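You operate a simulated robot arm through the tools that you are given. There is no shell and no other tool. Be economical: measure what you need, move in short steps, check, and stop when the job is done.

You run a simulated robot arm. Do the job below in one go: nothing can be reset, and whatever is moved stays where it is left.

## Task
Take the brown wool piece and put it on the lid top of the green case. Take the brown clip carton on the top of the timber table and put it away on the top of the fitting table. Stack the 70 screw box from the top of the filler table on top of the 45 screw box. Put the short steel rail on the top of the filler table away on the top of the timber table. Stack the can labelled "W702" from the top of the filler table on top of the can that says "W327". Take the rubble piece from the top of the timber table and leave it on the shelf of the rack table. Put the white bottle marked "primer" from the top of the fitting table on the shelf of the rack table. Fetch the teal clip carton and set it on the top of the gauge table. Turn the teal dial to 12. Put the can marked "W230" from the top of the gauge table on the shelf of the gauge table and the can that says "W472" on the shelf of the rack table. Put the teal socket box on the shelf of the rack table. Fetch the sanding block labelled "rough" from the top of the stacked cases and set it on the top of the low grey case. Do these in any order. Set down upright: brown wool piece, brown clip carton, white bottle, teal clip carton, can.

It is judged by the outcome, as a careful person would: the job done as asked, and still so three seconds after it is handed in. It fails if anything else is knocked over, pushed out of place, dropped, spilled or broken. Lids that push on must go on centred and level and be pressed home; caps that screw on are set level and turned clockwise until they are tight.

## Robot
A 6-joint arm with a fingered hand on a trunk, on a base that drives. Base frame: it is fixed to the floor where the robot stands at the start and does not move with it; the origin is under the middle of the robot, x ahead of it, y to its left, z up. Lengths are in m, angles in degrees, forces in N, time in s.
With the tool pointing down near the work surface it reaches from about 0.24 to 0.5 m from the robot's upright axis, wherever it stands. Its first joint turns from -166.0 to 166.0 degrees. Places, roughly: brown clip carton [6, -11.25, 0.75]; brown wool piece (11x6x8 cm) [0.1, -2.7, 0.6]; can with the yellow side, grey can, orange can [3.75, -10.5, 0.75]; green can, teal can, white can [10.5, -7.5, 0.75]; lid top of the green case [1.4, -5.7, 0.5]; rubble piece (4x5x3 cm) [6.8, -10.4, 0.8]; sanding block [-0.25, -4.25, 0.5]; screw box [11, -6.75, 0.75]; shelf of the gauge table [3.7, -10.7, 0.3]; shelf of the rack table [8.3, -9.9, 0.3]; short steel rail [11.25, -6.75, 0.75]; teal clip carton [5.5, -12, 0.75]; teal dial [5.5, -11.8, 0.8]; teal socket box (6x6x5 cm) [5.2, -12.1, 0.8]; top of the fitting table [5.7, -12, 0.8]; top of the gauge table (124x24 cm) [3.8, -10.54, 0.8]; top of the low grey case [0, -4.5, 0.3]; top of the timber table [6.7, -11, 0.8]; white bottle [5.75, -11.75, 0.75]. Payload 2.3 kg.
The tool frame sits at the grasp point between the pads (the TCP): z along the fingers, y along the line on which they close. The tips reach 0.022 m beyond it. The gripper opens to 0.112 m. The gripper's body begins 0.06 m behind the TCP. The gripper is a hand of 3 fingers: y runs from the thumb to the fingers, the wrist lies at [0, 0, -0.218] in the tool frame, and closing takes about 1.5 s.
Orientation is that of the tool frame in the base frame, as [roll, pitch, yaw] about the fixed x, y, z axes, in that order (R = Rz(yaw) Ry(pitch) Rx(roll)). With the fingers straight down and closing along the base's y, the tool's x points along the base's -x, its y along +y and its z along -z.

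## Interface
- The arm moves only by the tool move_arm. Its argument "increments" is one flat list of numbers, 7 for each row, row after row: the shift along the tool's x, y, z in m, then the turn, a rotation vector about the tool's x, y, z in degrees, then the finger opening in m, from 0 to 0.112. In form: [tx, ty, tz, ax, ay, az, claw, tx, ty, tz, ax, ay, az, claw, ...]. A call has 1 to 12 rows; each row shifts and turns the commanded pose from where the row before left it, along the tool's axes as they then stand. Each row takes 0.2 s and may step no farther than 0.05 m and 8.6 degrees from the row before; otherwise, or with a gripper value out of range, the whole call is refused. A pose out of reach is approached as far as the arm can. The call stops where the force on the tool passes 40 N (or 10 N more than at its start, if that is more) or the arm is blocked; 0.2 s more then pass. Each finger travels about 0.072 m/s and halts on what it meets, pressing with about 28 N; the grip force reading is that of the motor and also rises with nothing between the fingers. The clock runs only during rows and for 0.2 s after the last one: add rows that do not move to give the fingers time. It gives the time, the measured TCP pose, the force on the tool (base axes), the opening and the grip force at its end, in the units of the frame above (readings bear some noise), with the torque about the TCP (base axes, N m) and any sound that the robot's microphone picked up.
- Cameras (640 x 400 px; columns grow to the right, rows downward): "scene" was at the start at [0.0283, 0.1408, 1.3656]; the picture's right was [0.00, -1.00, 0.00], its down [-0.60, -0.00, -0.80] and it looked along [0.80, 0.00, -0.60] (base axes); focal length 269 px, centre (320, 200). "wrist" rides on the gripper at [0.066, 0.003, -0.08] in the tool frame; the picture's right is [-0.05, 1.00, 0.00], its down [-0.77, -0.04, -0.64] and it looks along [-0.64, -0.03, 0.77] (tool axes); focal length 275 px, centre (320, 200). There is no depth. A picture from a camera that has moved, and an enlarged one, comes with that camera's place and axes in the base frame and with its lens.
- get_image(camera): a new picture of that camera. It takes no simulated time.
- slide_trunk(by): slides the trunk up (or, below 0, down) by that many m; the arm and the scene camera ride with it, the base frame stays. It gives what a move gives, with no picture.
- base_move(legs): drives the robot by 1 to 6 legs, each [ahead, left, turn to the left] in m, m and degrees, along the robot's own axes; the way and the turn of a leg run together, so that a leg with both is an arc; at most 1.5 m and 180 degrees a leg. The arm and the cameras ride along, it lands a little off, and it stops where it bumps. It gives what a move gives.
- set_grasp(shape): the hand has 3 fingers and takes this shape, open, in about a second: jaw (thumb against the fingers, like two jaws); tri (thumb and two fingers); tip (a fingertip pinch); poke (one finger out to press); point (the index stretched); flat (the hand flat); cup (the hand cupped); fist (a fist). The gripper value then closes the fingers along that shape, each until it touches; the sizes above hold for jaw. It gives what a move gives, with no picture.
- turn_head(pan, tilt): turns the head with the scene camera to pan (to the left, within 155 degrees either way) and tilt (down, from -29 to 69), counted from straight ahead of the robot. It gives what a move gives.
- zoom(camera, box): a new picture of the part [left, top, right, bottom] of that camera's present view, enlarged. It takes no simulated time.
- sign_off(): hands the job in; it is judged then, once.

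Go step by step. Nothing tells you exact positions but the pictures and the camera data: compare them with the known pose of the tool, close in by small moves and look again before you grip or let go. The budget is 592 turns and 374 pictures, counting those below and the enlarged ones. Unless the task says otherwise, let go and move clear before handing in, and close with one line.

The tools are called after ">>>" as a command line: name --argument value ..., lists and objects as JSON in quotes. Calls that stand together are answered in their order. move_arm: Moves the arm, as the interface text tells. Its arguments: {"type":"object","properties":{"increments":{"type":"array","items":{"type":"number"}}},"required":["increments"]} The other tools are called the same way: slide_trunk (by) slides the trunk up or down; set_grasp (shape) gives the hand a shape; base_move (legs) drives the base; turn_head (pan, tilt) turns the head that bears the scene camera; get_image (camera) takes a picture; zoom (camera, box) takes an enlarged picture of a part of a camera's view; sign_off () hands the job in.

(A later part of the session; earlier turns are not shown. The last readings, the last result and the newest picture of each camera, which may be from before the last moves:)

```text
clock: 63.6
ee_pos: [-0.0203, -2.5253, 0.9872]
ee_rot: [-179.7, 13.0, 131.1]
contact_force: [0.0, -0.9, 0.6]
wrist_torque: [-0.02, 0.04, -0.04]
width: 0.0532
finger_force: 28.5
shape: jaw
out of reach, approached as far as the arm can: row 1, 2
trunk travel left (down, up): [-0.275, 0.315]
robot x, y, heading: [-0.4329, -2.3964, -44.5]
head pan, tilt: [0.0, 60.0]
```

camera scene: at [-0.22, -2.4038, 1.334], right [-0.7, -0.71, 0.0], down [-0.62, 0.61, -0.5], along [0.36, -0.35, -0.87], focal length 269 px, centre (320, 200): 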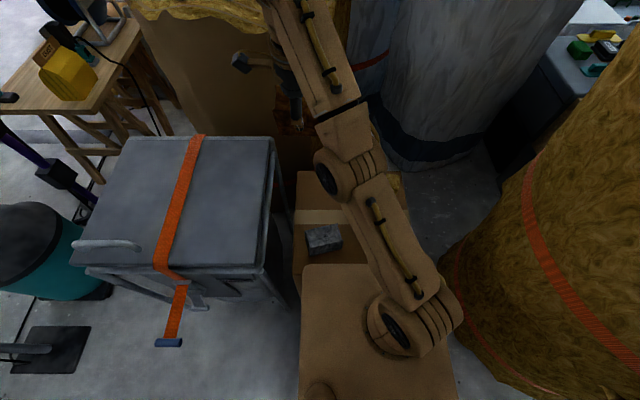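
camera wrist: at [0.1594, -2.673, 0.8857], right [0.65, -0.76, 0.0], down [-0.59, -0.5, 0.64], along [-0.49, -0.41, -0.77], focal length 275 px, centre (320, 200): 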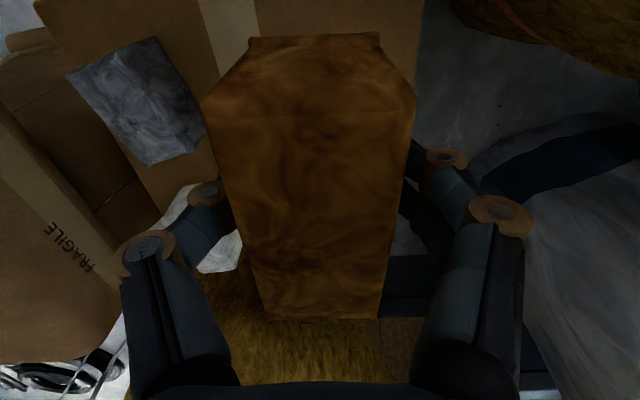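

>>> move_arm --increments '[-0.019, 0.021, 0.04, 0, 0, 0, 0.03, -0.019, 0.021, 0.04, 0, 0, 0, 0.03, -0.019, 0.021, 0.04, 0, 0, 0, 0.03, 0, 0, 0, 0, 0, 0, 0.03]'

```text
clock: 64.6
ee_pos: [0.0528, -2.5214, 0.875]
ee_rot: [-179.9, 13.3, 131.1]
contact_force: [-0.4, 0.1, -1.0]
wrist_torque: [0.01, 0.02, -0.03]
width: 0.0532
finger_force: 28.2
shape: jaw
out of reach, approached as far as the arm can: row 1, 2, 3
trunk travel left (down, up): [-0.275, 0.315]
robot x, y, heading: [-0.4308, -2.3949, -44.2]
head pan, tilt: [0.0, 60.0]
```

>>> move_arm --increments '[0.02, -0.02, 0.03, 0, 0, 0, 0.03, 0.02, -0.02, 0.03, 0, 0, 0, 0.03, 0.02, -0.02, 0.03, 0, 0, 0, 0.03, 0, 0, 0, 0, 0, 0, 0.03]'

```text
clock: 65.6
ee_pos: [-0.0208, -2.5324, 0.7739]
ee_rot: [-180.0, 13.3, 131.1]
contact_force: [0.0, -0.2, -0.9]
wrist_torque: [0.0, 0.01, 0.0]
width: 0.0527
finger_force: 27.7
shape: jaw
trunk travel left (down, up): [-0.275, 0.315]
robot x, y, heading: [-0.4296, -2.3953, -44.5]
head pan, tilt: [0.0, 60.0]
```

Unstuck. I level the tool and bring it to a compact carry pose.

>>> move_arm --increments '[0, 0, 0, 0, 6.65, 0, 0.03, 0, 0, 0, 0, 6.65, 0, 0.03, 0.03, -0.035, 0, 0, 0, -4.4, 0.03, 0.03, -0.035, 0, 0, 0, 0, 0.03, 0.03, -0.035, -0.03, 0, 0, 0, 0.03, 0, -0.035, -0.03, 0, 0, 0, 0.03, 0, -0.03, 0, 0, 0, 0, 0.03, 0, 0, 0, 0, 0, 0, 0.03]'

>>> turn_head --pan 0 --tilt 30

>>> get_image --camera "scene"

>>> get_image --camera "wrist"

```text
refused: row 5 steps farther than a row can; nothing moved
```

```text
clock: 66.5
ee_pos: [-0.018, -2.5324, 0.7747]
ee_rot: [-179.9, 13.4, 131.1]
contact_force: [-0.5, 0.1, 0.0]
wrist_torque: [-0.03, 0.02, -0.03]
width: 0.0531
finger_force: 28.9
shape: jaw
trunk travel left (down, up): [-0.275, 0.315]
robot x, y, heading: [-0.4342, -2.3904, -44.3]
head pan, tilt: [0.0, 30.0]
```

```text
344 pictures are left
camera scene: at [-0.3101, -2.3153, 1.3761], right [-0.7, -0.71, 0.0], down [-0.36, 0.35, -0.87], along [0.62, -0.61, -0.5], focal length 269 px, centre (320, 200)
```

scene: 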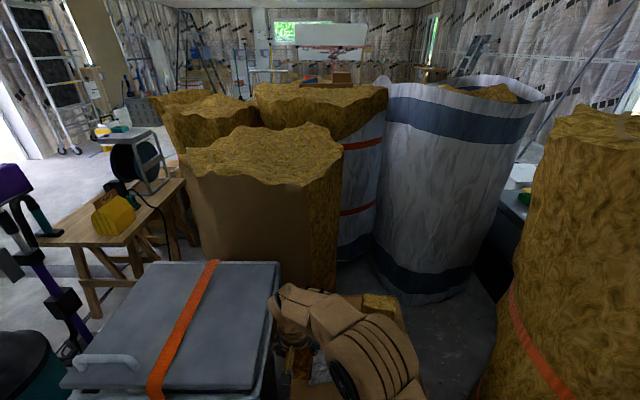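

```text
343 pictures are left
camera wrist: at [-0.0719, -2.4682, 0.8369], right [0.78, 0.62, 0.01], down [0.37, -0.48, 0.8], along [0.5, -0.62, -0.61], focal length 275 px, centre (320, 200)
```

wrist: 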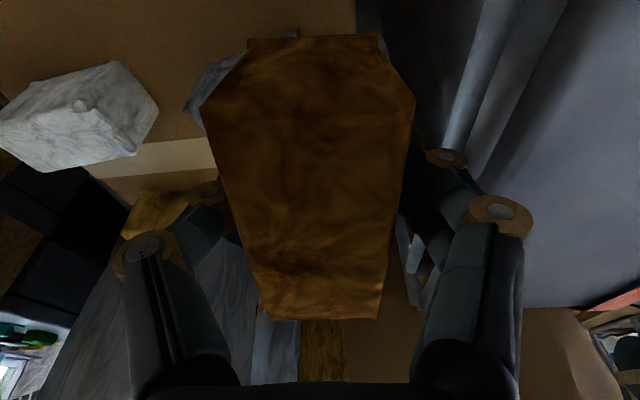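

>>> move_arm --increments '[0, 0, 0, 0, 6.7, 0, 0.03, 0, 0, 0, 0, 6.7, 0, 0.03, 0.03, -0.035, 0, 0, 0, -4.4, 0.03, 0.03, -0.035, 0, 0, 0, 0, 0.03, 0.03, -0.035, 0, 0, 0, 0, 0.03, 0, -0.035, -0.03, 0, 0, 0, 0.03, 0, -0.03, -0.03, 0, 0, 0, 0.03, 0, 0, 0, 0, 0, 0, 0.03]'

```text
clock: 68.3
ee_pos: [-0.201, -2.5883, 0.8335]
ee_rot: [-179.9, -0.2, 135.5]
contact_force: [0.2, -0.4, 0.8]
wrist_torque: [-0.01, 0.01, -0.01]
width: 0.0532
finger_force: 27.4
shape: jaw
trunk travel left (down, up): [-0.275, 0.315]
robot x, y, heading: [-0.4306, -2.3906, -44.4]
head pan, tilt: [0.0, 30.0]
```

>>> base_move --legs '[[-0.4, 0, 0], [0, 0, -45.6], [0, -0.7, 0]]'

>>> get_image --camera "scene"

```text
clock: 76.3
ee_pos: [-1.3957, -2.4127, 0.8344]
ee_rot: [-179.9, -0.2, 89.6]
contact_force: [-0.4, -0.4, -0.4]
wrist_torque: [0.01, -0.02, 0.0]
width: 0.0529
finger_force: 27.8
shape: jaw
trunk travel left (down, up): [-0.275, 0.315]
robot x, y, heading: [-1.4165, -2.1155, -90.2]
head pan, tilt: [0.0, 30.0]
```

```text
342 pictures are left
camera scene: at [-1.2742, -2.1435, 1.3762], right [-1.0, 0.01, 0.0], down [0.0, 0.5, -0.87], along [0.0, -0.87, -0.5], focal length 269 px, centre (320, 200)
```

scene: 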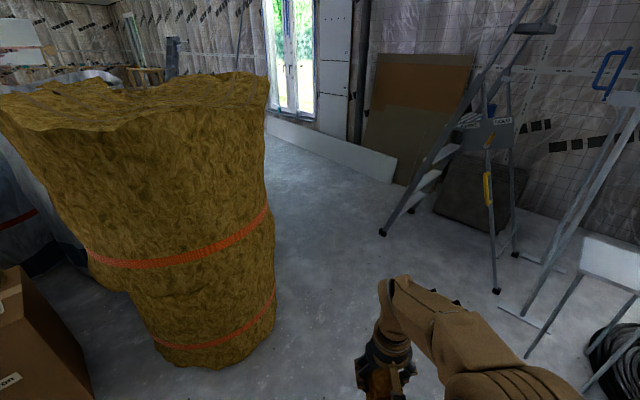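

>>> base_move --legs '[[1.3, 0, 0]]'

>>> turn_head --pan 30 --tilt 30

>>> get_image --camera "scene"

```text
clock: 82.9
ee_pos: [-1.4114, -3.7115, 0.8354]
ee_rot: [-179.9, -0.2, 89.1]
contact_force: [0.4, 1.0, -0.5]
wrist_torque: [0.02, -0.01, 0.02]
width: 0.0531
finger_force: 27.7
shape: jaw
trunk travel left (down, up): [-0.275, 0.315]
robot x, y, heading: [-1.4308, -3.4138, -90.9]
head pan, tilt: [0.0, 30.0]
```

```text
clock: 83.8
ee_pos: [-1.4106, -3.7116, 0.8339]
ee_rot: [-179.8, -0.2, 89.0]
contact_force: [-0.2, 0.6, -0.3]
wrist_torque: [0.01, 0.0, 0.02]
width: 0.0533
finger_force: 28.3
shape: jaw
trunk travel left (down, up): [-0.275, 0.315]
robot x, y, heading: [-1.4283, -3.4106, -90.9]
head pan, tilt: [30.0, 30.0]
```

```text
341 pictures are left
camera scene: at [-1.2417, -3.4318, 1.3761], right [-0.87, -0.49, 0.0], down [-0.24, 0.44, -0.87], along [0.42, -0.76, -0.5], focal length 269 px, centre (320, 200)
```

scene: 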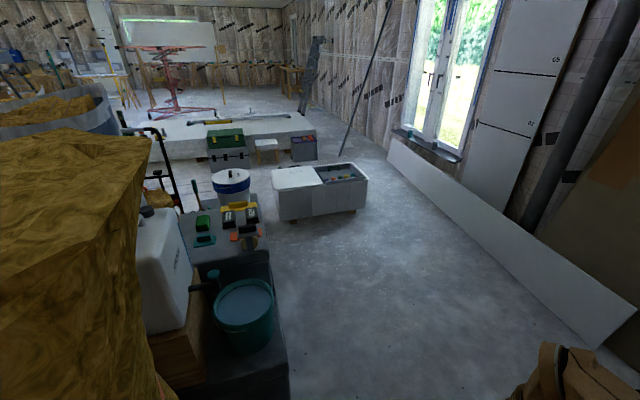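

>>> zoom --camera "scene" --box '[130, 120, 386, 280]'

```text
2.50 times, centred on (258, 200) of scene
camera zoom: at [-1.2417, -3.4318, 1.3761], right [-0.87, -0.49, 0.0], down [-0.24, 0.44, -0.87], along [0.42, -0.76, -0.5], focal length 673 px, centre (475, 200)
```

zoom: 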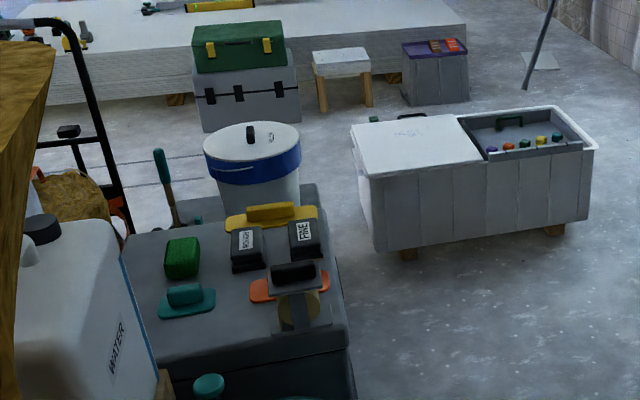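

Wool piece in hand; green case is further ahead-left. Next I drive to around (-1.1,-4.85) and look towards +x.

>>> base_move --legs '[[1.4, 0, 0], [0, 0.3, 0], [0, 0, 70]]'

>>> turn_head --pan 0 --tilt 30

>>> get_image --camera "scene"

```text
clock: 95.4
ee_pos: [-0.873, -4.8992, 0.834]
ee_rot: [-179.9, -0.2, 157.8]
contact_force: [-1.1, -0.2, 0.2]
wrist_torque: [0.01, -0.01, 0.03]
width: 0.0529
finger_force: 27.6
shape: jaw
trunk travel left (down, up): [-0.275, 0.315]
robot x, y, heading: [-1.1619, -4.808, -22.1]
head pan, tilt: [30.0, 30.0]
```

```text
clock: 96.3
ee_pos: [-0.8727, -4.9003, 0.8351]
ee_rot: [-179.9, -0.1, 157.8]
contact_force: [0.4, -0.3, -0.7]
wrist_torque: [-0.01, -0.02, -0.04]
width: 0.0532
finger_force: 27.9
shape: jaw
trunk travel left (down, up): [-0.275, 0.315]
robot x, y, heading: [-1.1625, -4.8108, -22.0]
head pan, tilt: [0.0, 30.0]
```

```text
339 pictures are left
camera scene: at [-1.0778, -4.6892, 1.3761], right [-0.37, -0.93, 0.0], down [-0.46, 0.19, -0.87], along [0.8, -0.32, -0.5], focal length 269 px, centre (320, 200)
```

scene: 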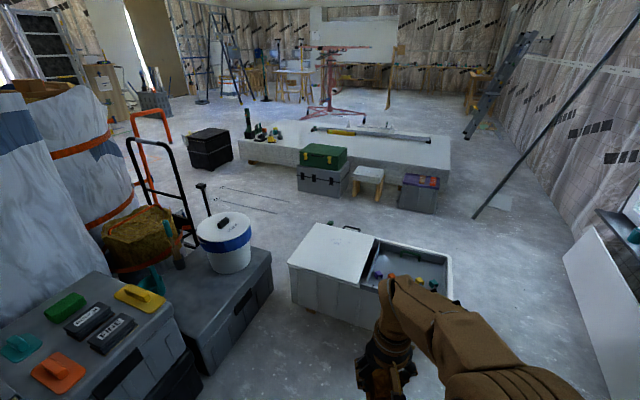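

Route to the green case: around the right end of the white box, through a ~0.7 m corridor by the leaning board. I align with the corridor and go part way.

>>> base_move --legs '[[0, 0, -29], [0, -0.36, 0], [0.6, 0, 0]]'

>>> get_image --camera "scene"

```text
clock: 103.1
ee_pos: [-0.8504, -5.7206, 0.8338]
ee_rot: [-179.9, -0.2, 129.0]
contact_force: [0.6, -0.5, 0.4]
wrist_torque: [0.01, -0.02, 0.01]
width: 0.0531
finger_force: 27.8
shape: jaw
trunk travel left (down, up): [-0.275, 0.315]
robot x, y, heading: [-1.0572, -5.4995, -51.1]
head pan, tilt: [0.0, 30.0]
```

```text
338 pictures are left
camera scene: at [-0.9272, -5.4358, 1.3761], right [-0.78, -0.63, 0.0], down [-0.32, 0.39, -0.87], along [0.55, -0.67, -0.5], focal length 269 px, centre (320, 200)
```

scene: 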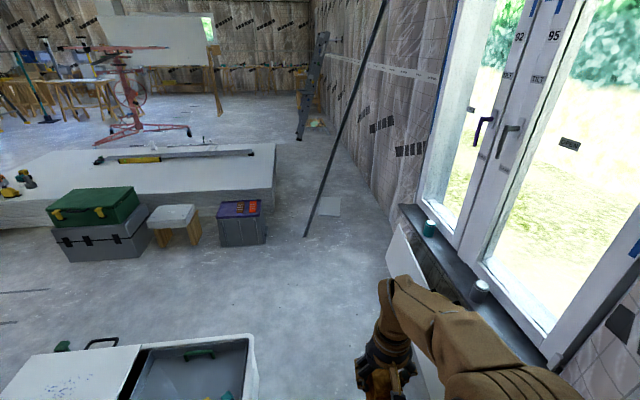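

>>> base_move --legs '[[1.18, 0, 0]]'

>>> turn_head --pan 50 --tilt 35

>>> get_image --camera "scene"

```text
clock: 109.0
ee_pos: [-0.1185, -6.6331, 0.8325]
ee_rot: [-180.0, -0.2, 128.5]
contact_force: [0.8, -0.6, -0.3]
wrist_torque: [0.01, 0.02, 0.03]
width: 0.0532
finger_force: 28.3
shape: jaw
trunk travel left (down, up): [-0.275, 0.315]
robot x, y, heading: [-0.3228, -6.4122, -51.6]
head pan, tilt: [0.0, 30.0]
```

```text
clock: 110.2
ee_pos: [-0.1194, -6.6326, 0.8334]
ee_rot: [-179.8, -0.1, 128.5]
contact_force: [-0.4, -0.2, 0.1]
wrist_torque: [-0.04, 0.0, 0.03]
width: 0.0532
finger_force: 28.5
shape: jaw
trunk travel left (down, up): [-0.275, 0.315]
robot x, y, heading: [-0.3209, -6.4095, -51.4]
head pan, tilt: [50.0, 35.0]
```

```text
337 pictures are left
camera scene: at [-0.1623, -6.2794, 1.3683], right [-0.03, -1.0, 0.0], down [-0.57, 0.01, -0.82], along [0.82, -0.02, -0.57], focal length 269 px, centre (320, 200)
```

scene: 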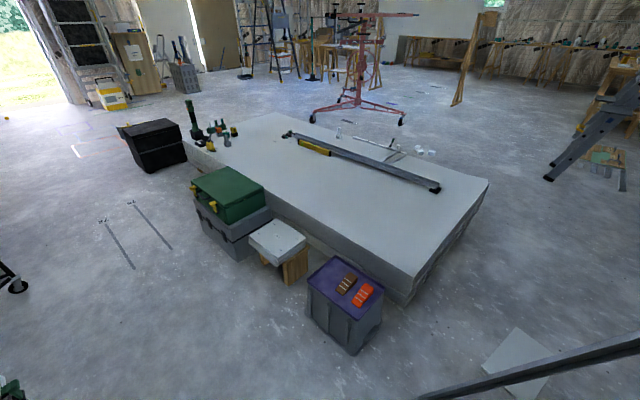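

Corridor clear. I turn to face the case squarely and sidestep left along it.

>>> base_move --legs '[[0, 0, 6.4], [0, 1.2, 0], [0, 0.47, 0]]'

>>> turn_head --pan 0 --tilt 55

>>> get_image --camera "scene"

```text
clock: 119.2
ee_pos: [1.0848, -5.4257, 0.8344]
ee_rot: [-179.9, -0.2, 134.9]
contact_force: [0.6, -0.6, 0.2]
wrist_torque: [-0.02, -0.02, 0.04]
width: 0.0532
finger_force: 28.1
shape: jaw
trunk travel left (down, up): [-0.275, 0.315]
robot x, y, heading: [0.8612, -5.2314, -44.8]
head pan, tilt: [50.0, 35.0]
```

```text
clock: 120.4
ee_pos: [1.0853, -5.4254, 0.8341]
ee_rot: [-180.0, -0.2, 134.9]
contact_force: [0.7, -0.5, -0.1]
wrist_torque: [0.0, -0.01, 0.02]
width: 0.0531
finger_force: 28.2
shape: jaw
trunk travel left (down, up): [-0.275, 0.315]
robot x, y, heading: [0.8569, -5.2294, -45.3]
head pan, tilt: [0.0, 55.0]
```

```text
336 pictures are left
camera scene: at [0.9656, -5.1386, 1.3401], right [-0.71, -0.71, 0.0], down [-0.58, 0.58, -0.57], along [0.41, -0.41, -0.82], focal length 269 px, centre (320, 200)
```

scene: 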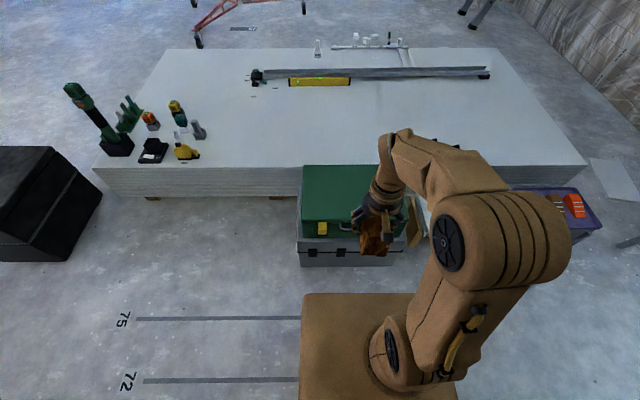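

Green case lid: about 0.42×0.27 m, z≈0.46, centre about 0.67 m ahead of my axis. I advance 0.21 m and check.

>>> base_move --legs '[[0.21, 0, 0]]'

>>> get_image --camera "scene"

>>> get_image --camera "wrist"

```text
clock: 122.1
ee_pos: [1.234, -5.5747, 0.8346]
ee_rot: [-179.9, -0.3, 135.0]
contact_force: [0.1, 0.5, -1.1]
wrist_torque: [0.0, 0.01, 0.06]
width: 0.0532
finger_force: 28.1
shape: jaw
trunk travel left (down, up): [-0.275, 0.315]
robot x, y, heading: [1.002, -5.3768, -44.9]
head pan, tilt: [0.0, 55.0]
```

```text
335 pictures are left
camera scene: at [1.1145, -5.2873, 1.3401], right [-0.71, -0.71, 0.0], down [-0.58, 0.58, -0.57], along [0.41, -0.4, -0.82], focal length 269 px, centre (320, 200)
```

scene: 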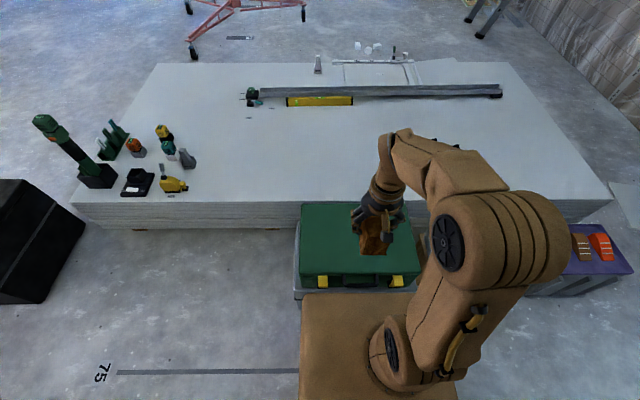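

```text
334 pictures are left
camera wrist: at [1.189, -5.5255, 0.914], right [0.74, 0.67, 0.0], down [0.52, -0.57, 0.63], along [0.43, -0.47, -0.77], focal length 275 px, centre (320, 200)
```

wrist: 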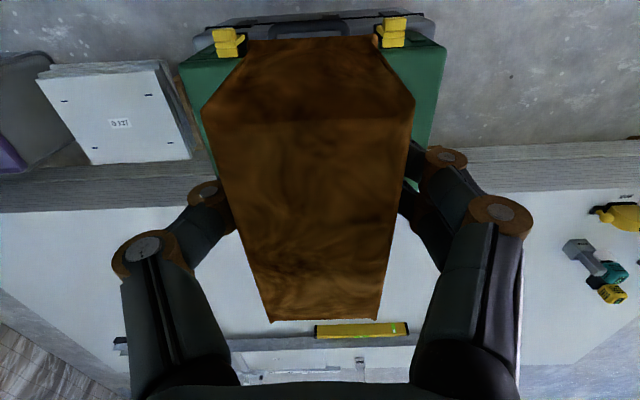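

>>> move_arm --increments '[-0.033, -0.005, 0, 0, 0, 0, 0.03, -0.033, -0.005, 0, 0, 0, 0, 0.03, -0.033, -0.005, 0, 0, 0, 0, 0.03, -0.033, -0.005, 0, 0, 0, 0, 0.03, 0, 0, 0, 0, 0, 0, 0.03]'

>>> slide_trunk --by -0.2

>>> get_image --camera "scene"

>>> get_image --camera "wrist"

```text
clock: 123.3
ee_pos: [1.3138, -5.6814, 0.8331]
ee_rot: [-179.8, -0.2, 135.0]
contact_force: [-0.4, 0.2, -1.3]
wrist_torque: [0.02, -0.03, 0.0]
width: 0.0533
finger_force: 27.6
shape: jaw
trunk travel left (down, up): [-0.275, 0.315]
robot x, y, heading: [1.007, -5.3775, -44.9]
head pan, tilt: [0.0, 55.0]
```

```text
clock: 125.4
ee_pos: [1.3136, -5.6808, 0.6335]
ee_rot: [-179.9, -0.2, 134.9]
contact_force: [0.4, 0.0, -0.4]
wrist_torque: [0.01, 0.0, -0.01]
width: 0.053
finger_force: 28.3
shape: jaw
trunk travel left (down, up): [-0.075, 0.515]
robot x, y, heading: [1.0058, -5.3754, -44.9]
head pan, tilt: [0.0, 55.0]
```

```text
333 pictures are left
camera scene: at [1.1141, -5.2869, 1.1401], right [-0.71, -0.71, 0.0], down [-0.58, 0.58, -0.57], along [0.41, -0.41, -0.82], focal length 269 px, centre (320, 200)
```

scene: 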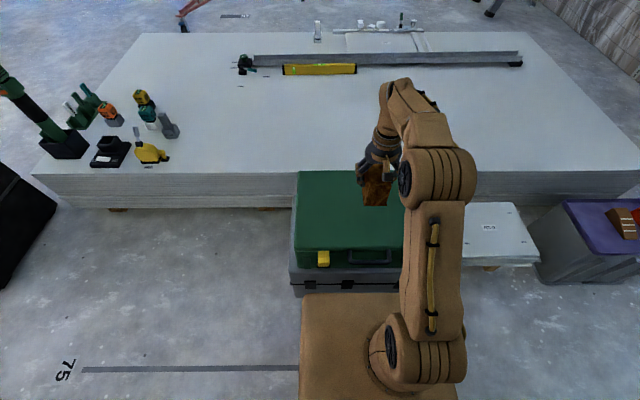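

```text
332 pictures are left
camera wrist: at [1.2683, -5.6325, 0.7142], right [0.74, 0.67, 0.0], down [0.52, -0.57, 0.63], along [0.43, -0.47, -0.77], focal length 275 px, centre (320, 200)
```

wrist: 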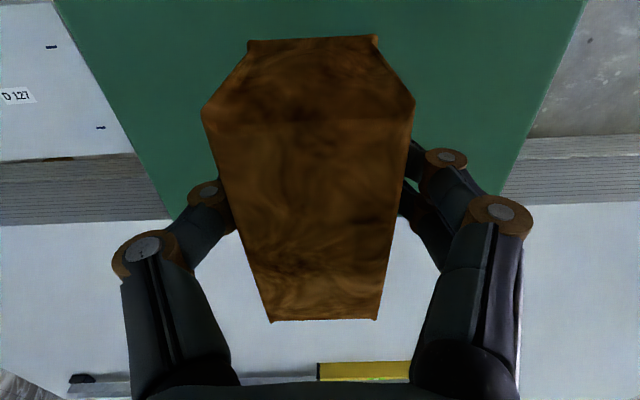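

Wool hangs over the lid. I lower toward the lid.

>>> move_arm --increments '[0, 0, 0.035, 0, 0, 0, 0.03, 0, 0, 0.03, 0, 0, 0, 0.03, 0, 0, 0.02, 0, 0, 0, 0.03, 0, 0, 0, 0, 0, 0, 0.03]'

>>> get_image --camera "wrist"

>>> zoom --camera "scene" --box '[280, 120, 440, 220]'

```text
clock: 126.4
ee_pos: [1.3123, -5.6807, 0.5482]
ee_rot: [-179.9, -0.2, 135.1]
contact_force: [0.1, 0.1, 0.8]
wrist_torque: [0.03, -0.02, 0.02]
width: 0.0532
finger_force: 27.7
shape: jaw
trunk travel left (down, up): [-0.075, 0.515]
robot x, y, heading: [1.003, -5.3736, -44.9]
head pan, tilt: [0.0, 55.0]
```

```text
331 pictures are left
camera wrist: at [1.2672, -5.6318, 0.6293], right [0.74, 0.67, 0.0], down [0.52, -0.57, 0.63], along [0.43, -0.47, -0.77], focal length 275 px, centre (320, 200)
```

wrist: 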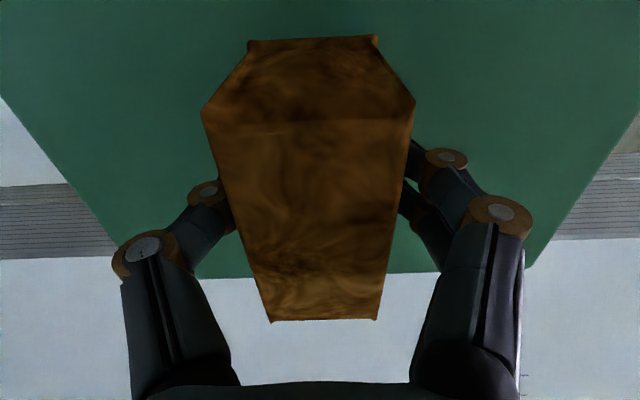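

```text
4.00 times, centred on (360, 170) of scene
camera zoom: at [1.1142, -5.2869, 1.1401], right [-0.71, -0.71, 0.0], down [-0.58, 0.58, -0.57], along [0.41, -0.41, -0.82], focal length 1076 px, centre (160, 320)
```

zoom: 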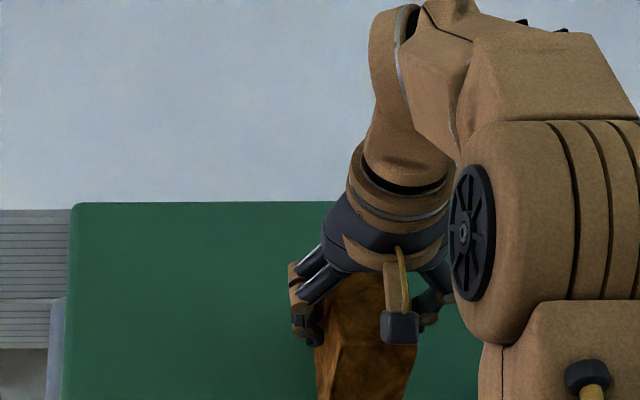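

>>> move_arm --increments '[0, 0, 0.008, 0, 0, 0, 0.03, 0, 0, 0.008, 0, 0, 0, 0.03, 0, 0, 0.004, 0, 0, 0, 0.03]'

>>> move_arm --increments '[0, 0, 0.005, 0, 0, 0, 0.03, 0, 0, 0.005, 0, 0, 0, 0.03]'

```text
clock: 127.2
ee_pos: [1.3124, -5.682, 0.5286]
ee_rot: [-179.8, -0.1, 135.0]
contact_force: [-0.7, 0.0, 0.3]
wrist_torque: [-0.03, 0.02, 0.01]
width: 0.0531
finger_force: 28.1
shape: jaw
trunk travel left (down, up): [-0.075, 0.515]
robot x, y, heading: [1.0062, -5.378, -44.7]
head pan, tilt: [0.0, 55.0]
```

```text
clock: 127.8
ee_pos: [1.3117, -5.6815, 0.5187]
ee_rot: [-179.9, -0.1, 135.1]
contact_force: [-0.3, -0.3, -0.3]
wrist_torque: [-0.03, -0.02, 0.01]
width: 0.053
finger_force: 27.8
shape: jaw
trunk travel left (down, up): [-0.075, 0.515]
robot x, y, heading: [1.0045, -5.3803, -44.9]
head pan, tilt: [0.0, 55.0]
```

>>> move_arm --increments '[0, 0, 0.005, 0, 0, 0, 0.03, 0, 0, 0.005, 0, 0, 0, 0.03]'

>>> move_arm --increments '[0, 0, 0.005, 0, 0, 0, 0.03]'

>>> zoom --camera "wrist" --box '[180, 20, 440, 182]'

```text
clock: 128.4
ee_pos: [1.3115, -5.6818, 0.5132]
ee_rot: [-179.9, 0.3, 135.0]
contact_force: [0.4, -0.8, 36.3]
wrist_torque: [-0.03, -0.04, 0.0]
width: 0.053
finger_force: 28.4
shape: jaw
trunk travel left (down, up): [-0.075, 0.515]
robot x, y, heading: [1.0042, -5.3762, -44.9]
head pan, tilt: [0.0, 55.0]
```

```text
clock: 128.8
ee_pos: [1.3109, -5.6808, 0.507]
ee_rot: [-179.8, 0.3, 135.1]
contact_force: [3.4, -3.5, 46.3]
wrist_torque: [-0.12, 0.0, -0.02]
width: 0.0533
finger_force: 27.8
shape: jaw
trunk travel left (down, up): [-0.075, 0.515]
robot x, y, heading: [1.0055, -5.378, -45.0]
head pan, tilt: [0.0, 55.0]
```

```text
2.46 times, centred on (310, 101) of wrist
camera zoom: at [1.2662, -5.6316, 0.5866], right [0.74, 0.67, 0.0], down [0.52, -0.57, 0.64], along [0.43, -0.47, -0.77], focal length 678 px, centre (345, 444)
```

zoom: 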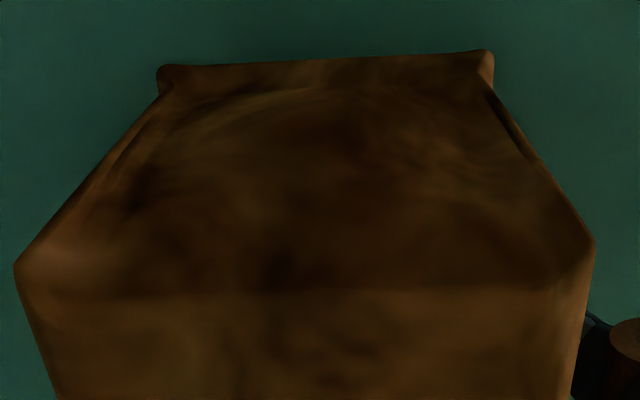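

Contact with the lid. I ease off, open the hand and rise.

>>> move_arm --increments '[0, 0, -0.008, 0, 0, 0, 0.03, 0, 0, 0, 0, 0, 0, 0.07, 0, 0, 0, 0, 0, 0, 0.1, 0, 0, 0, 0, 0, 0, 0.112, 0, 0, 0, 0, 0, 0, 0.112, 0, 0, 0, 0, 0, 0, 0.112]'

>>> move_arm --increments '[0, 0, -0.03, 0, 0, 0, 0.112, 0, 0, -0.04, 0, 0, 0, 0.112, 0, 0, -0.04, 0, 0, 0, 0.112, 0, 0, 0, 0, 0, 0, 0.112]'

>>> get_image --camera "wrist"

```text
clock: 130.2
ee_pos: [1.3124, -5.6818, 0.5114]
ee_rot: [-179.9, -0.2, 134.9]
contact_force: [-0.7, 0.2, -0.3]
wrist_torque: [-0.01, 0.02, 0.01]
width: 0.112
finger_force: 0.1
shape: jaw
trunk travel left (down, up): [-0.075, 0.515]
robot x, y, heading: [1.0046, -5.3755, -45.1]
head pan, tilt: [0.0, 55.0]
```

```text
clock: 131.2
ee_pos: [1.3136, -5.6813, 0.6226]
ee_rot: [-180.0, -0.1, 135.0]
contact_force: [0.3, -0.3, 0.2]
wrist_torque: [0.01, 0.02, 0.0]
width: 0.1116
finger_force: 0.0
shape: jaw
trunk travel left (down, up): [-0.075, 0.515]
robot x, y, heading: [1.0047, -5.3777, -44.9]
head pan, tilt: [0.0, 55.0]
```

```text
328 pictures are left
camera wrist: at [1.2682, -5.6324, 0.7034], right [0.74, 0.67, 0.0], down [0.52, -0.57, 0.63], along [0.43, -0.47, -0.77], focal length 275 px, centre (320, 200)
```

wrist: 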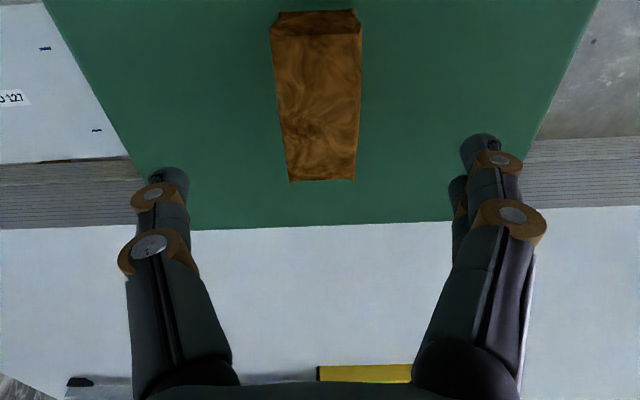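

Wool is placed. Next the sanding block: I fold the arm in and retrace the route.

>>> move_arm --increments '[0.04, 0.005, 0, 0, 0, 0, 0.112, 0.04, 0.005, 0, 0, 0, 0, 0.112, 0.04, 0.005, 0, 0, 0, 0, 0.112, 0, 0, -0.04, 0, 0, 0, 0.112, 0, 0, -0.04, 0, 0, 0, 0.112]'

>>> base_move --legs '[[-0.2, 0, 0], [0, -1.2, 0], [0, -0.47, 0], [0, 0, -6.4], [-1.18, 0, 0]]'

>>> turn_head --pan 60 --tilt 40

>>> get_image --camera "scene"

```text
clock: 132.4
ee_pos: [1.2407, -5.586, 0.7029]
ee_rot: [-179.9, -0.1, 135.1]
contact_force: [0.5, -0.4, -0.2]
wrist_torque: [0.01, -0.04, 0.0]
width: 0.112
finger_force: 0.1
shape: jaw
trunk travel left (down, up): [-0.075, 0.515]
robot x, y, heading: [1.0034, -5.3787, -44.9]
head pan, tilt: [0.0, 55.0]
```

```text
clock: 148.2
ee_pos: [-0.8382, -5.7519, 0.7016]
ee_rot: [-179.9, -0.3, 129.3]
contact_force: [-0.3, -1.7, -0.3]
wrist_torque: [0.01, 0.0, 0.0]
width: 0.1119
finger_force: 0.1
shape: jaw
trunk travel left (down, up): [-0.075, 0.515]
robot x, y, heading: [-1.0518, -5.5198, -50.7]
head pan, tilt: [0.0, 55.0]
```

```text
clock: 149.5
ee_pos: [-0.8384, -5.7512, 0.7033]
ee_rot: [-179.9, -0.1, 129.3]
contact_force: [0.6, 0.2, 0.5]
wrist_torque: [-0.03, 0.01, 0.03]
width: 0.1121
finger_force: 0.0
shape: jaw
trunk travel left (down, up): [-0.075, 0.515]
robot x, y, heading: [-1.0508, -5.5185, -50.5]
head pan, tilt: [60.0, 40.0]
```

```text
327 pictures are left
camera scene: at [-0.8956, -5.3713, 1.1608], right [0.16, -0.99, 0.0], down [-0.63, -0.1, -0.77], along [0.76, 0.12, -0.64], focal length 269 px, centre (320, 200)
```

scene: 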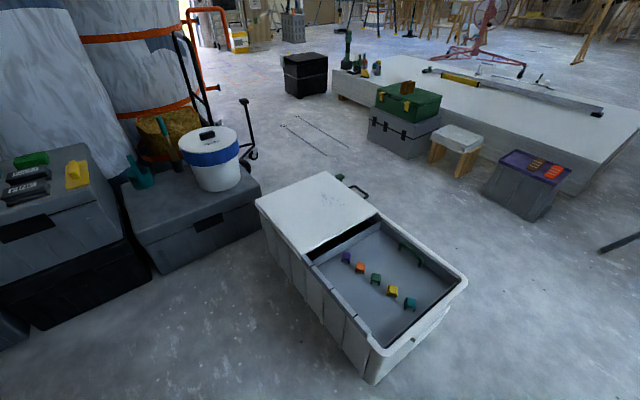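

>>> base_move --legs '[[-0.1, 0, 0], [0, 0, 93.5], [0, 0.25, 0], [0.7, 0, 0]]'

>>> turn_head --pan 15 --tilt 50

>>> get_image --camera "scene"

```text
clock: 159.5
ee_pos: [-0.5487, -4.5592, 0.7028]
ee_rot: [-180.0, -0.2, -137.5]
contact_force: [0.4, 0.1, 1.3]
wrist_torque: [-0.01, 0.0, 0.02]
width: 0.1118
finger_force: 0.0
shape: jaw
trunk travel left (down, up): [-0.075, 0.515]
robot x, y, heading: [-0.765, -4.7855, 42.5]
head pan, tilt: [60.0, 40.0]
```

```text
clock: 160.6
ee_pos: [-0.5472, -4.5591, 0.7032]
ee_rot: [-179.9, -0.1, -137.6]
contact_force: [-0.4, 0.5, -0.2]
wrist_torque: [0.0, -0.01, 0.01]
width: 0.1121
finger_force: 0.1
shape: jaw
trunk travel left (down, up): [-0.075, 0.515]
robot x, y, heading: [-0.7633, -4.7842, 42.1]
head pan, tilt: [15.0, 50.0]
```

```text
326 pictures are left
camera scene: at [-0.8624, -4.6557, 1.1466], right [0.84, -0.54, 0.0], down [-0.41, -0.65, -0.64], along [0.35, 0.54, -0.77], focal length 269 px, centre (320, 200)
```

scene: 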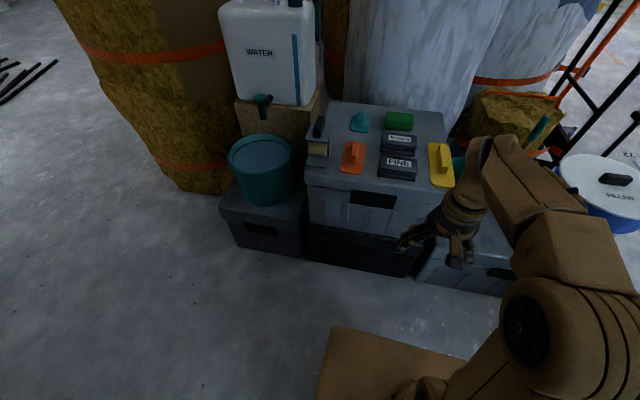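

>>> zoom --camera "scene" --box '[336, 95, 464, 195]'

```text
4.00 times, centred on (400, 145) of scene
camera zoom: at [-0.8624, -4.6557, 1.1466], right [0.84, -0.54, 0.0], down [-0.41, -0.65, -0.64], along [0.35, 0.54, -0.77], focal length 1076 px, centre (0, 420)
```

zoom: 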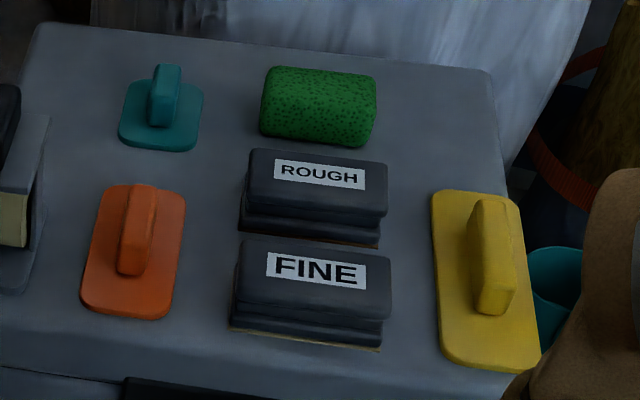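

ROUGH block is at about (-0.19,-4.14), ~5 cm high, with room fore and aft for fingers. I square up to the stack face and move closer.

>>> base_move --legs '[[0, 0, 4], [0, 0.09, 0], [0.25, 0, 0]]'

>>> turn_head --pan 0 --tilt 60

>>> get_image --camera "scene"

```text
clock: 163.6
ee_pos: [-0.4568, -4.3017, 0.7028]
ee_rot: [-179.8, -0.2, -133.7]
contact_force: [0.0, 0.3, 0.0]
wrist_torque: [-0.01, 0.0, 0.0]
width: 0.1122
finger_force: 0.0
shape: jaw
trunk travel left (down, up): [-0.075, 0.515]
robot x, y, heading: [-0.6579, -4.5454, 46.1]
head pan, tilt: [15.0, 50.0]
```

```text
clock: 164.4
ee_pos: [-0.4555, -4.3022, 0.7035]
ee_rot: [-179.9, -0.2, -133.6]
contact_force: [-0.2, -0.8, 0.1]
wrist_torque: [0.04, -0.04, -0.01]
width: 0.1119
finger_force: 0.1
shape: jaw
trunk travel left (down, up): [-0.075, 0.515]
robot x, y, heading: [-0.6594, -4.5422, 46.5]
head pan, tilt: [0.0, 60.0]
```

```text
324 pictures are left
camera scene: at [-0.7548, -4.4395, 1.1341], right [0.72, -0.69, 0.0], down [-0.6, -0.63, -0.5], along [0.35, 0.36, -0.87], focal length 269 px, centre (320, 200)
```

scene: 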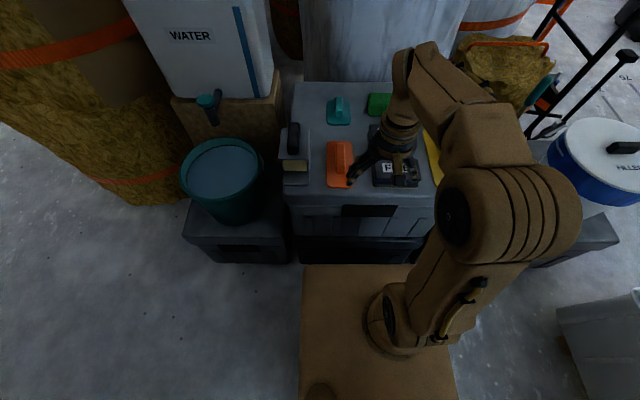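

>>> base_move --legs '[[0.085, 0, 0]]'

>>> move_arm --increments '[0, 0, 0, 0, 0, 8.4, 0.112, 0, 0, 0, 0, 0, 8.4, 0.112, 0, 0, 0, 0, 0, 8.4, 0.112, 0, 0, 0, 0, 0, 8.4, 0.112, 0, 0, 0, 0, 0, 8.4, 0.112, 0, 0, 0, 0, 0, 8.4, 0.112, 0, 0, 0, 0, 0, 8.4, 0.112, 0, 0, 0, 0, 0, 8.4, 0.112, 0, 0, 0, 0, 0, 8.4, 0.112, 0, 0, 0, 0, 0, 8.4, 0.112, 0, 0, 0, 0, 0, 3, 0.112]'

>>> get_image --camera "scene"

>>> get_image --camera "wrist"

```text
clock: 165.5
ee_pos: [-0.3976, -4.24, 0.703]
ee_rot: [-180.0, -0.1, -133.7]
contact_force: [-0.2, 0.3, 0.1]
wrist_torque: [-0.04, 0.03, 0.01]
width: 0.112
finger_force: 0.0
shape: jaw
trunk travel left (down, up): [-0.075, 0.515]
robot x, y, heading: [-0.6007, -4.4774, 46.4]
head pan, tilt: [0.0, 60.0]
```

```text
clock: 167.9
ee_pos: [-0.3971, -4.2409, 0.7024]
ee_rot: [-179.8, 0.1, 139.2]
contact_force: [0.1, -0.1, 0.0]
wrist_torque: [0.03, -0.02, -0.02]
width: 0.1118
finger_force: 0.1
shape: jaw
trunk travel left (down, up): [-0.075, 0.515]
robot x, y, heading: [-0.5981, -4.4795, 46.3]
head pan, tilt: [0.0, 60.0]
```

```text
323 pictures are left
camera scene: at [-0.6961, -4.3779, 1.134], right [0.72, -0.69, 0.0], down [-0.6, -0.63, -0.5], along [0.35, 0.36, -0.87], focal length 269 px, centre (320, 200)
```

scene: 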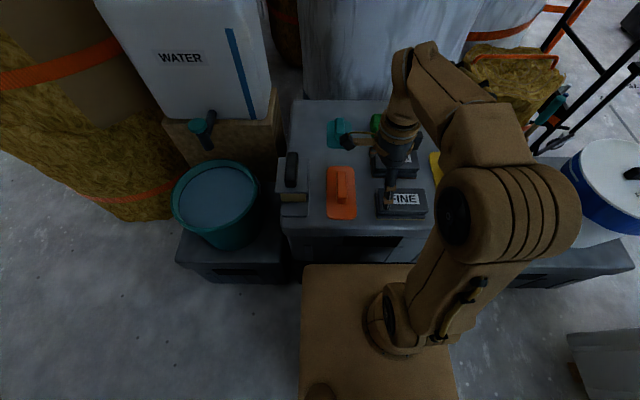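

```text
322 pictures are left
camera wrist: at [-0.4459, -4.1943, 0.7823], right [0.69, 0.73, 0.0], down [0.56, -0.53, 0.64], along [0.46, -0.44, -0.77], focal length 275 px, centre (320, 200)
```

wrist: 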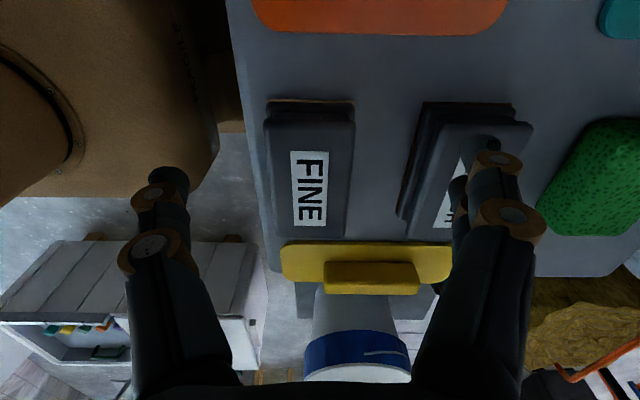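

I move over ROUGH, lowering a little, then tilt the hand outwards by ~18° for reach.

>>> move_arm --increments '[-0.018, 0.028, 0.018, 0, 0, 0, 0.112, -0.018, 0.028, 0.018, 0, 0, 0, 0.112, -0.018, 0.028, 0.018, 0, 0, 0, 0.112, -0.018, 0.028, 0.018, 0, 0, 0, 0.112, 0, 0, 0, -6, 0, 0, 0.112, 0, 0, 0, -6, 0, 0, 0.112, 0, 0, 0, -6, 0, 0, 0.112, 0, 0, 0, 0, 0, 0, 0.112]'

>>> get_image --camera "wrist"

>>> zoom --camera "scene" --box '[270, 80, 470, 230]'

```text
clock: 169.7
ee_pos: [-0.268, -4.2041, 0.6309]
ee_rot: [162.1, 0.1, 139.2]
contact_force: [-0.5, 0.5, -0.1]
wrist_torque: [-0.02, 0.0, -0.02]
width: 0.1117
finger_force: 0.1
shape: jaw
trunk travel left (down, up): [-0.075, 0.515]
robot x, y, heading: [-0.6026, -4.4782, 46.4]
head pan, tilt: [0.0, 60.0]
```

```text
321 pictures are left
camera wrist: at [-0.3345, -4.176, 0.7076], right [0.65, 0.69, 0.31], down [0.43, -0.68, 0.6], along [0.62, -0.26, -0.74], focal length 275 px, centre (320, 200)
```

wrist: 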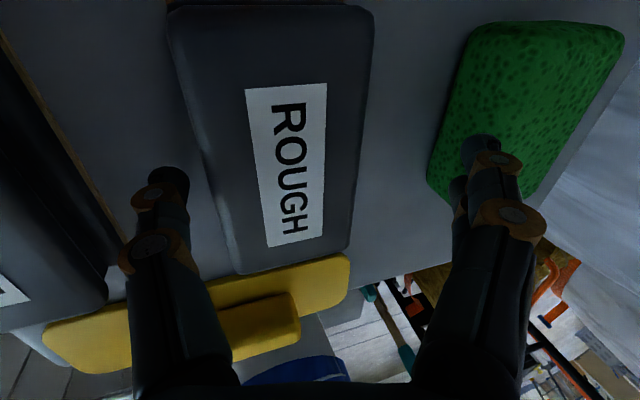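

```text
2.67 times, centred on (370, 155) of scene
camera zoom: at [-0.6961, -4.378, 1.134], right [0.72, -0.69, 0.0], down [-0.6, -0.63, -0.5], along [0.35, 0.36, -0.87], focal length 718 px, centre (187, 320)
```

zoom: 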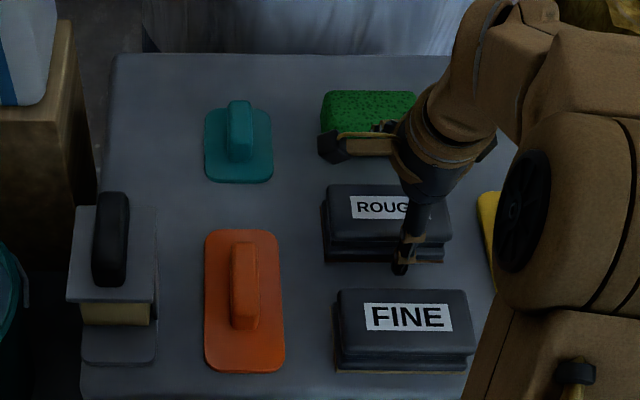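

ROUGH is directly beneath and nearer than I estimated, so no tilt is needed. I straighten the hand and re-check.

>>> move_arm --increments '[0, 0, 0, 6, 0, 0, 0.112, 0, 0, 0, 6, 0, 0, 0.112, 0, 0, 0, 6, 0, 0, 0.112, 0, 0, 0, 0, 0, 0, 0.112]'

>>> get_image --camera "wrist"

```text
clock: 170.7
ee_pos: [-0.2685, -4.2036, 0.6311]
ee_rot: [-179.7, 0.2, 139.4]
contact_force: [-0.6, -0.3, -0.5]
wrist_torque: [0.07, 0.0, 0.02]
width: 0.1118
finger_force: 0.1
shape: jaw
trunk travel left (down, up): [-0.075, 0.515]
robot x, y, heading: [-0.5971, -4.4774, 46.1]
head pan, tilt: [0.0, 60.0]
```

```text
319 pictures are left
camera wrist: at [-0.3181, -4.157, 0.7104], right [0.69, 0.73, 0.0], down [0.56, -0.53, 0.64], along [0.46, -0.44, -0.77], focal length 275 px, centre (320, 200)
```

wrist: 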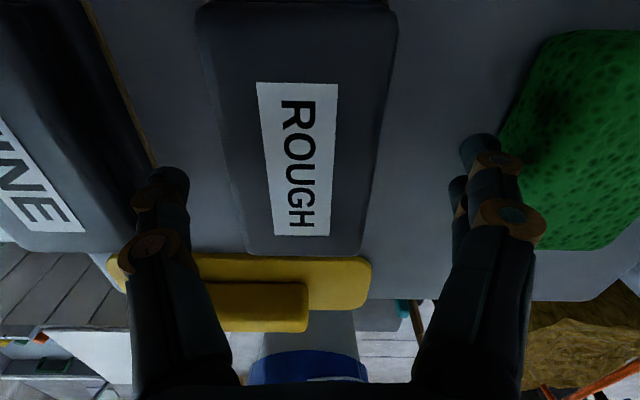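

Block top is at z≈0.60. I shift 8 mm nearer and descend 4 cm around it.

>>> move_arm --increments '[0, -0.008, 0, 0, 0, 0, 0.112, 0, 0, 0.015, 0, 0, 0, 0.112, 0, 0, 0.012, 0, 0, 0, 0.112, 0, 0, 0.01, 0, 0, 0, 0.112]'

>>> get_image --camera "wrist"

>>> zoom --camera "scene" --box '[310, 110, 470, 230]'

```text
clock: 171.7
ee_pos: [-0.2735, -4.2076, 0.5983]
ee_rot: [179.1, 0.3, 139.3]
contact_force: [-2.4, -2.5, 26.8]
wrist_torque: [0.2, -0.07, 0.01]
width: 0.1115
finger_force: 0.1
shape: jaw
trunk travel left (down, up): [-0.075, 0.515]
robot x, y, heading: [-0.5987, -4.4803, 46.5]
head pan, tilt: [0.0, 60.0]
stopped in row 4: the force on the tool passed its limit at 46 N (the readings are from after the stop); the commanded pose is now the measured one
```

```text
318 pictures are left
camera wrist: at [-0.3235, -4.1627, 0.6786], right [0.69, 0.73, 0.01], down [0.55, -0.53, 0.64], along [0.47, -0.43, -0.77], focal length 275 px, centre (320, 200)
```

wrist: 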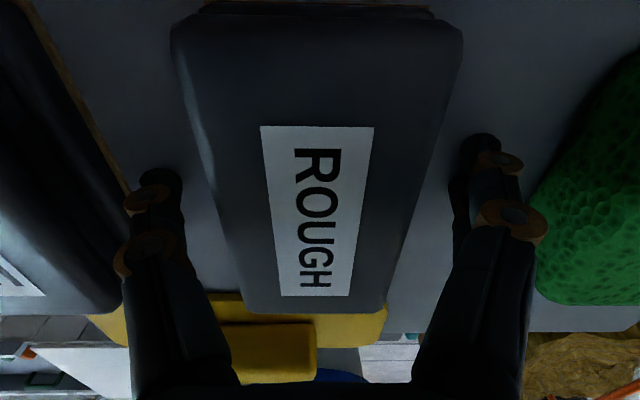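

```text
3.33 times, centred on (390, 170) of scene
camera zoom: at [-0.6986, -4.3801, 1.1344], right [0.72, -0.69, 0.0], down [-0.6, -0.63, -0.5], along [0.35, 0.36, -0.86], focal length 897 px, centre (87, 300)
```

zoom: 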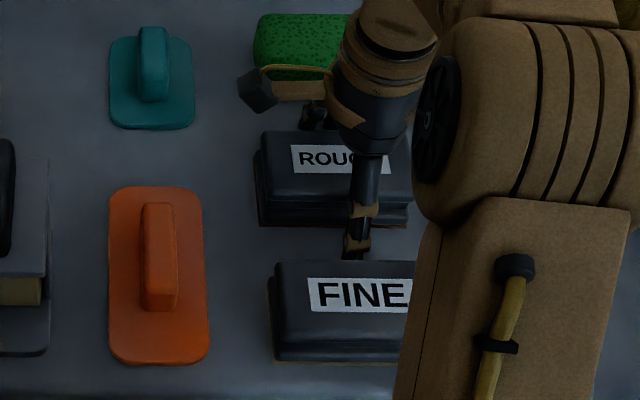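

Fingertips touch the case top, so the block sits between the fingers. I rise 3 mm and close.

>>> move_arm --increments '[0, 0, -0.004, 0, 0, 0, 0.112, 0, 0, 0, 0, 0, 0, 0.085, 0, 0, 0, 0, 0, 0, 0.06, 0, 0, 0, 0, 0, 0, 0.04, 0, 0, 0, 0, 0, 0, 0.04, 0, 0, 0, 0, 0, 0, 0.04, 0, 0, 0, 0, 0, 0, 0.04]'

>>> get_image --camera "wrist"

```text
clock: 172.4
ee_pos: [-0.2715, -4.2074, 0.6021]
ee_rot: [179.3, 0.2, 139.3]
contact_force: [-4.3, -4.0, 11.5]
wrist_torque: [-0.21, 0.2, -0.01]
width: 0.0588
finger_force: 28.6
shape: jaw
trunk travel left (down, up): [-0.075, 0.515]
robot x, y, heading: [-0.5999, -4.4783, 46.5]
head pan, tilt: [0.0, 60.0]
stopped in row 3: the force on the tool passed its limit at 48 N (the readings are from after the stop); the commanded pose is now the measured one
```

```text
316 pictures are left
camera wrist: at [-0.3228, -4.1621, 0.6821], right [0.69, 0.73, 0.01], down [0.55, -0.53, 0.64], along [0.47, -0.43, -0.77], focal length 275 px, centre (320, 200)
```

wrist: 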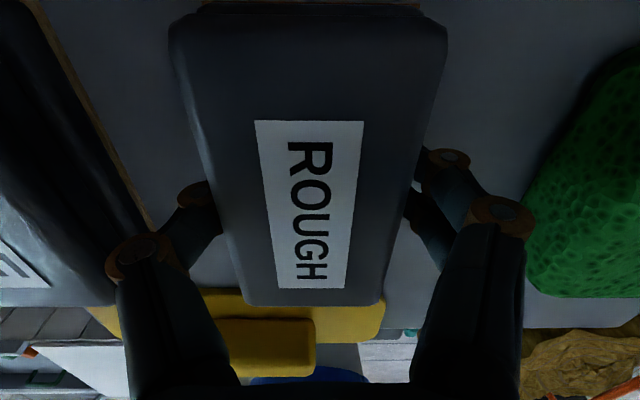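

Gripped. Lift.

>>> move_arm --increments '[0, 0, -0.01, 0, 0, 0, 0.04, 0, 0, -0.03, 0, 0, 0, 0.04, 0, 0, -0.04, 0, 0, 0, 0.04, 0, 0, 0, 0, 0, 0, 0.04]'

>>> get_image --camera "wrist"

```text
clock: 173.4
ee_pos: [-0.2729, -4.2066, 0.6822]
ee_rot: [179.4, 0.4, 139.2]
contact_force: [0.0, 0.0, -1.5]
wrist_torque: [0.03, -0.05, 0.0]
width: 0.0605
finger_force: 27.8
shape: jaw
trunk travel left (down, up): [-0.075, 0.515]
robot x, y, heading: [-0.5974, -4.4806, 46.2]
head pan, tilt: [0.0, 60.0]
```

```text
315 pictures are left
camera wrist: at [-0.3224, -4.1613, 0.762], right [0.69, 0.73, 0.01], down [0.55, -0.53, 0.64], along [0.47, -0.43, -0.77], focal length 275 px, centre (320, 200)
```

wrist: 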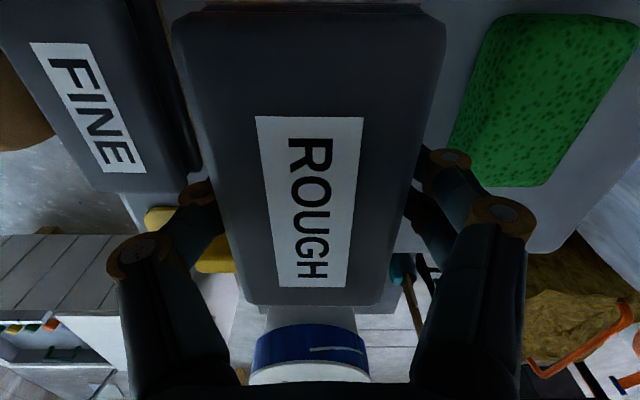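

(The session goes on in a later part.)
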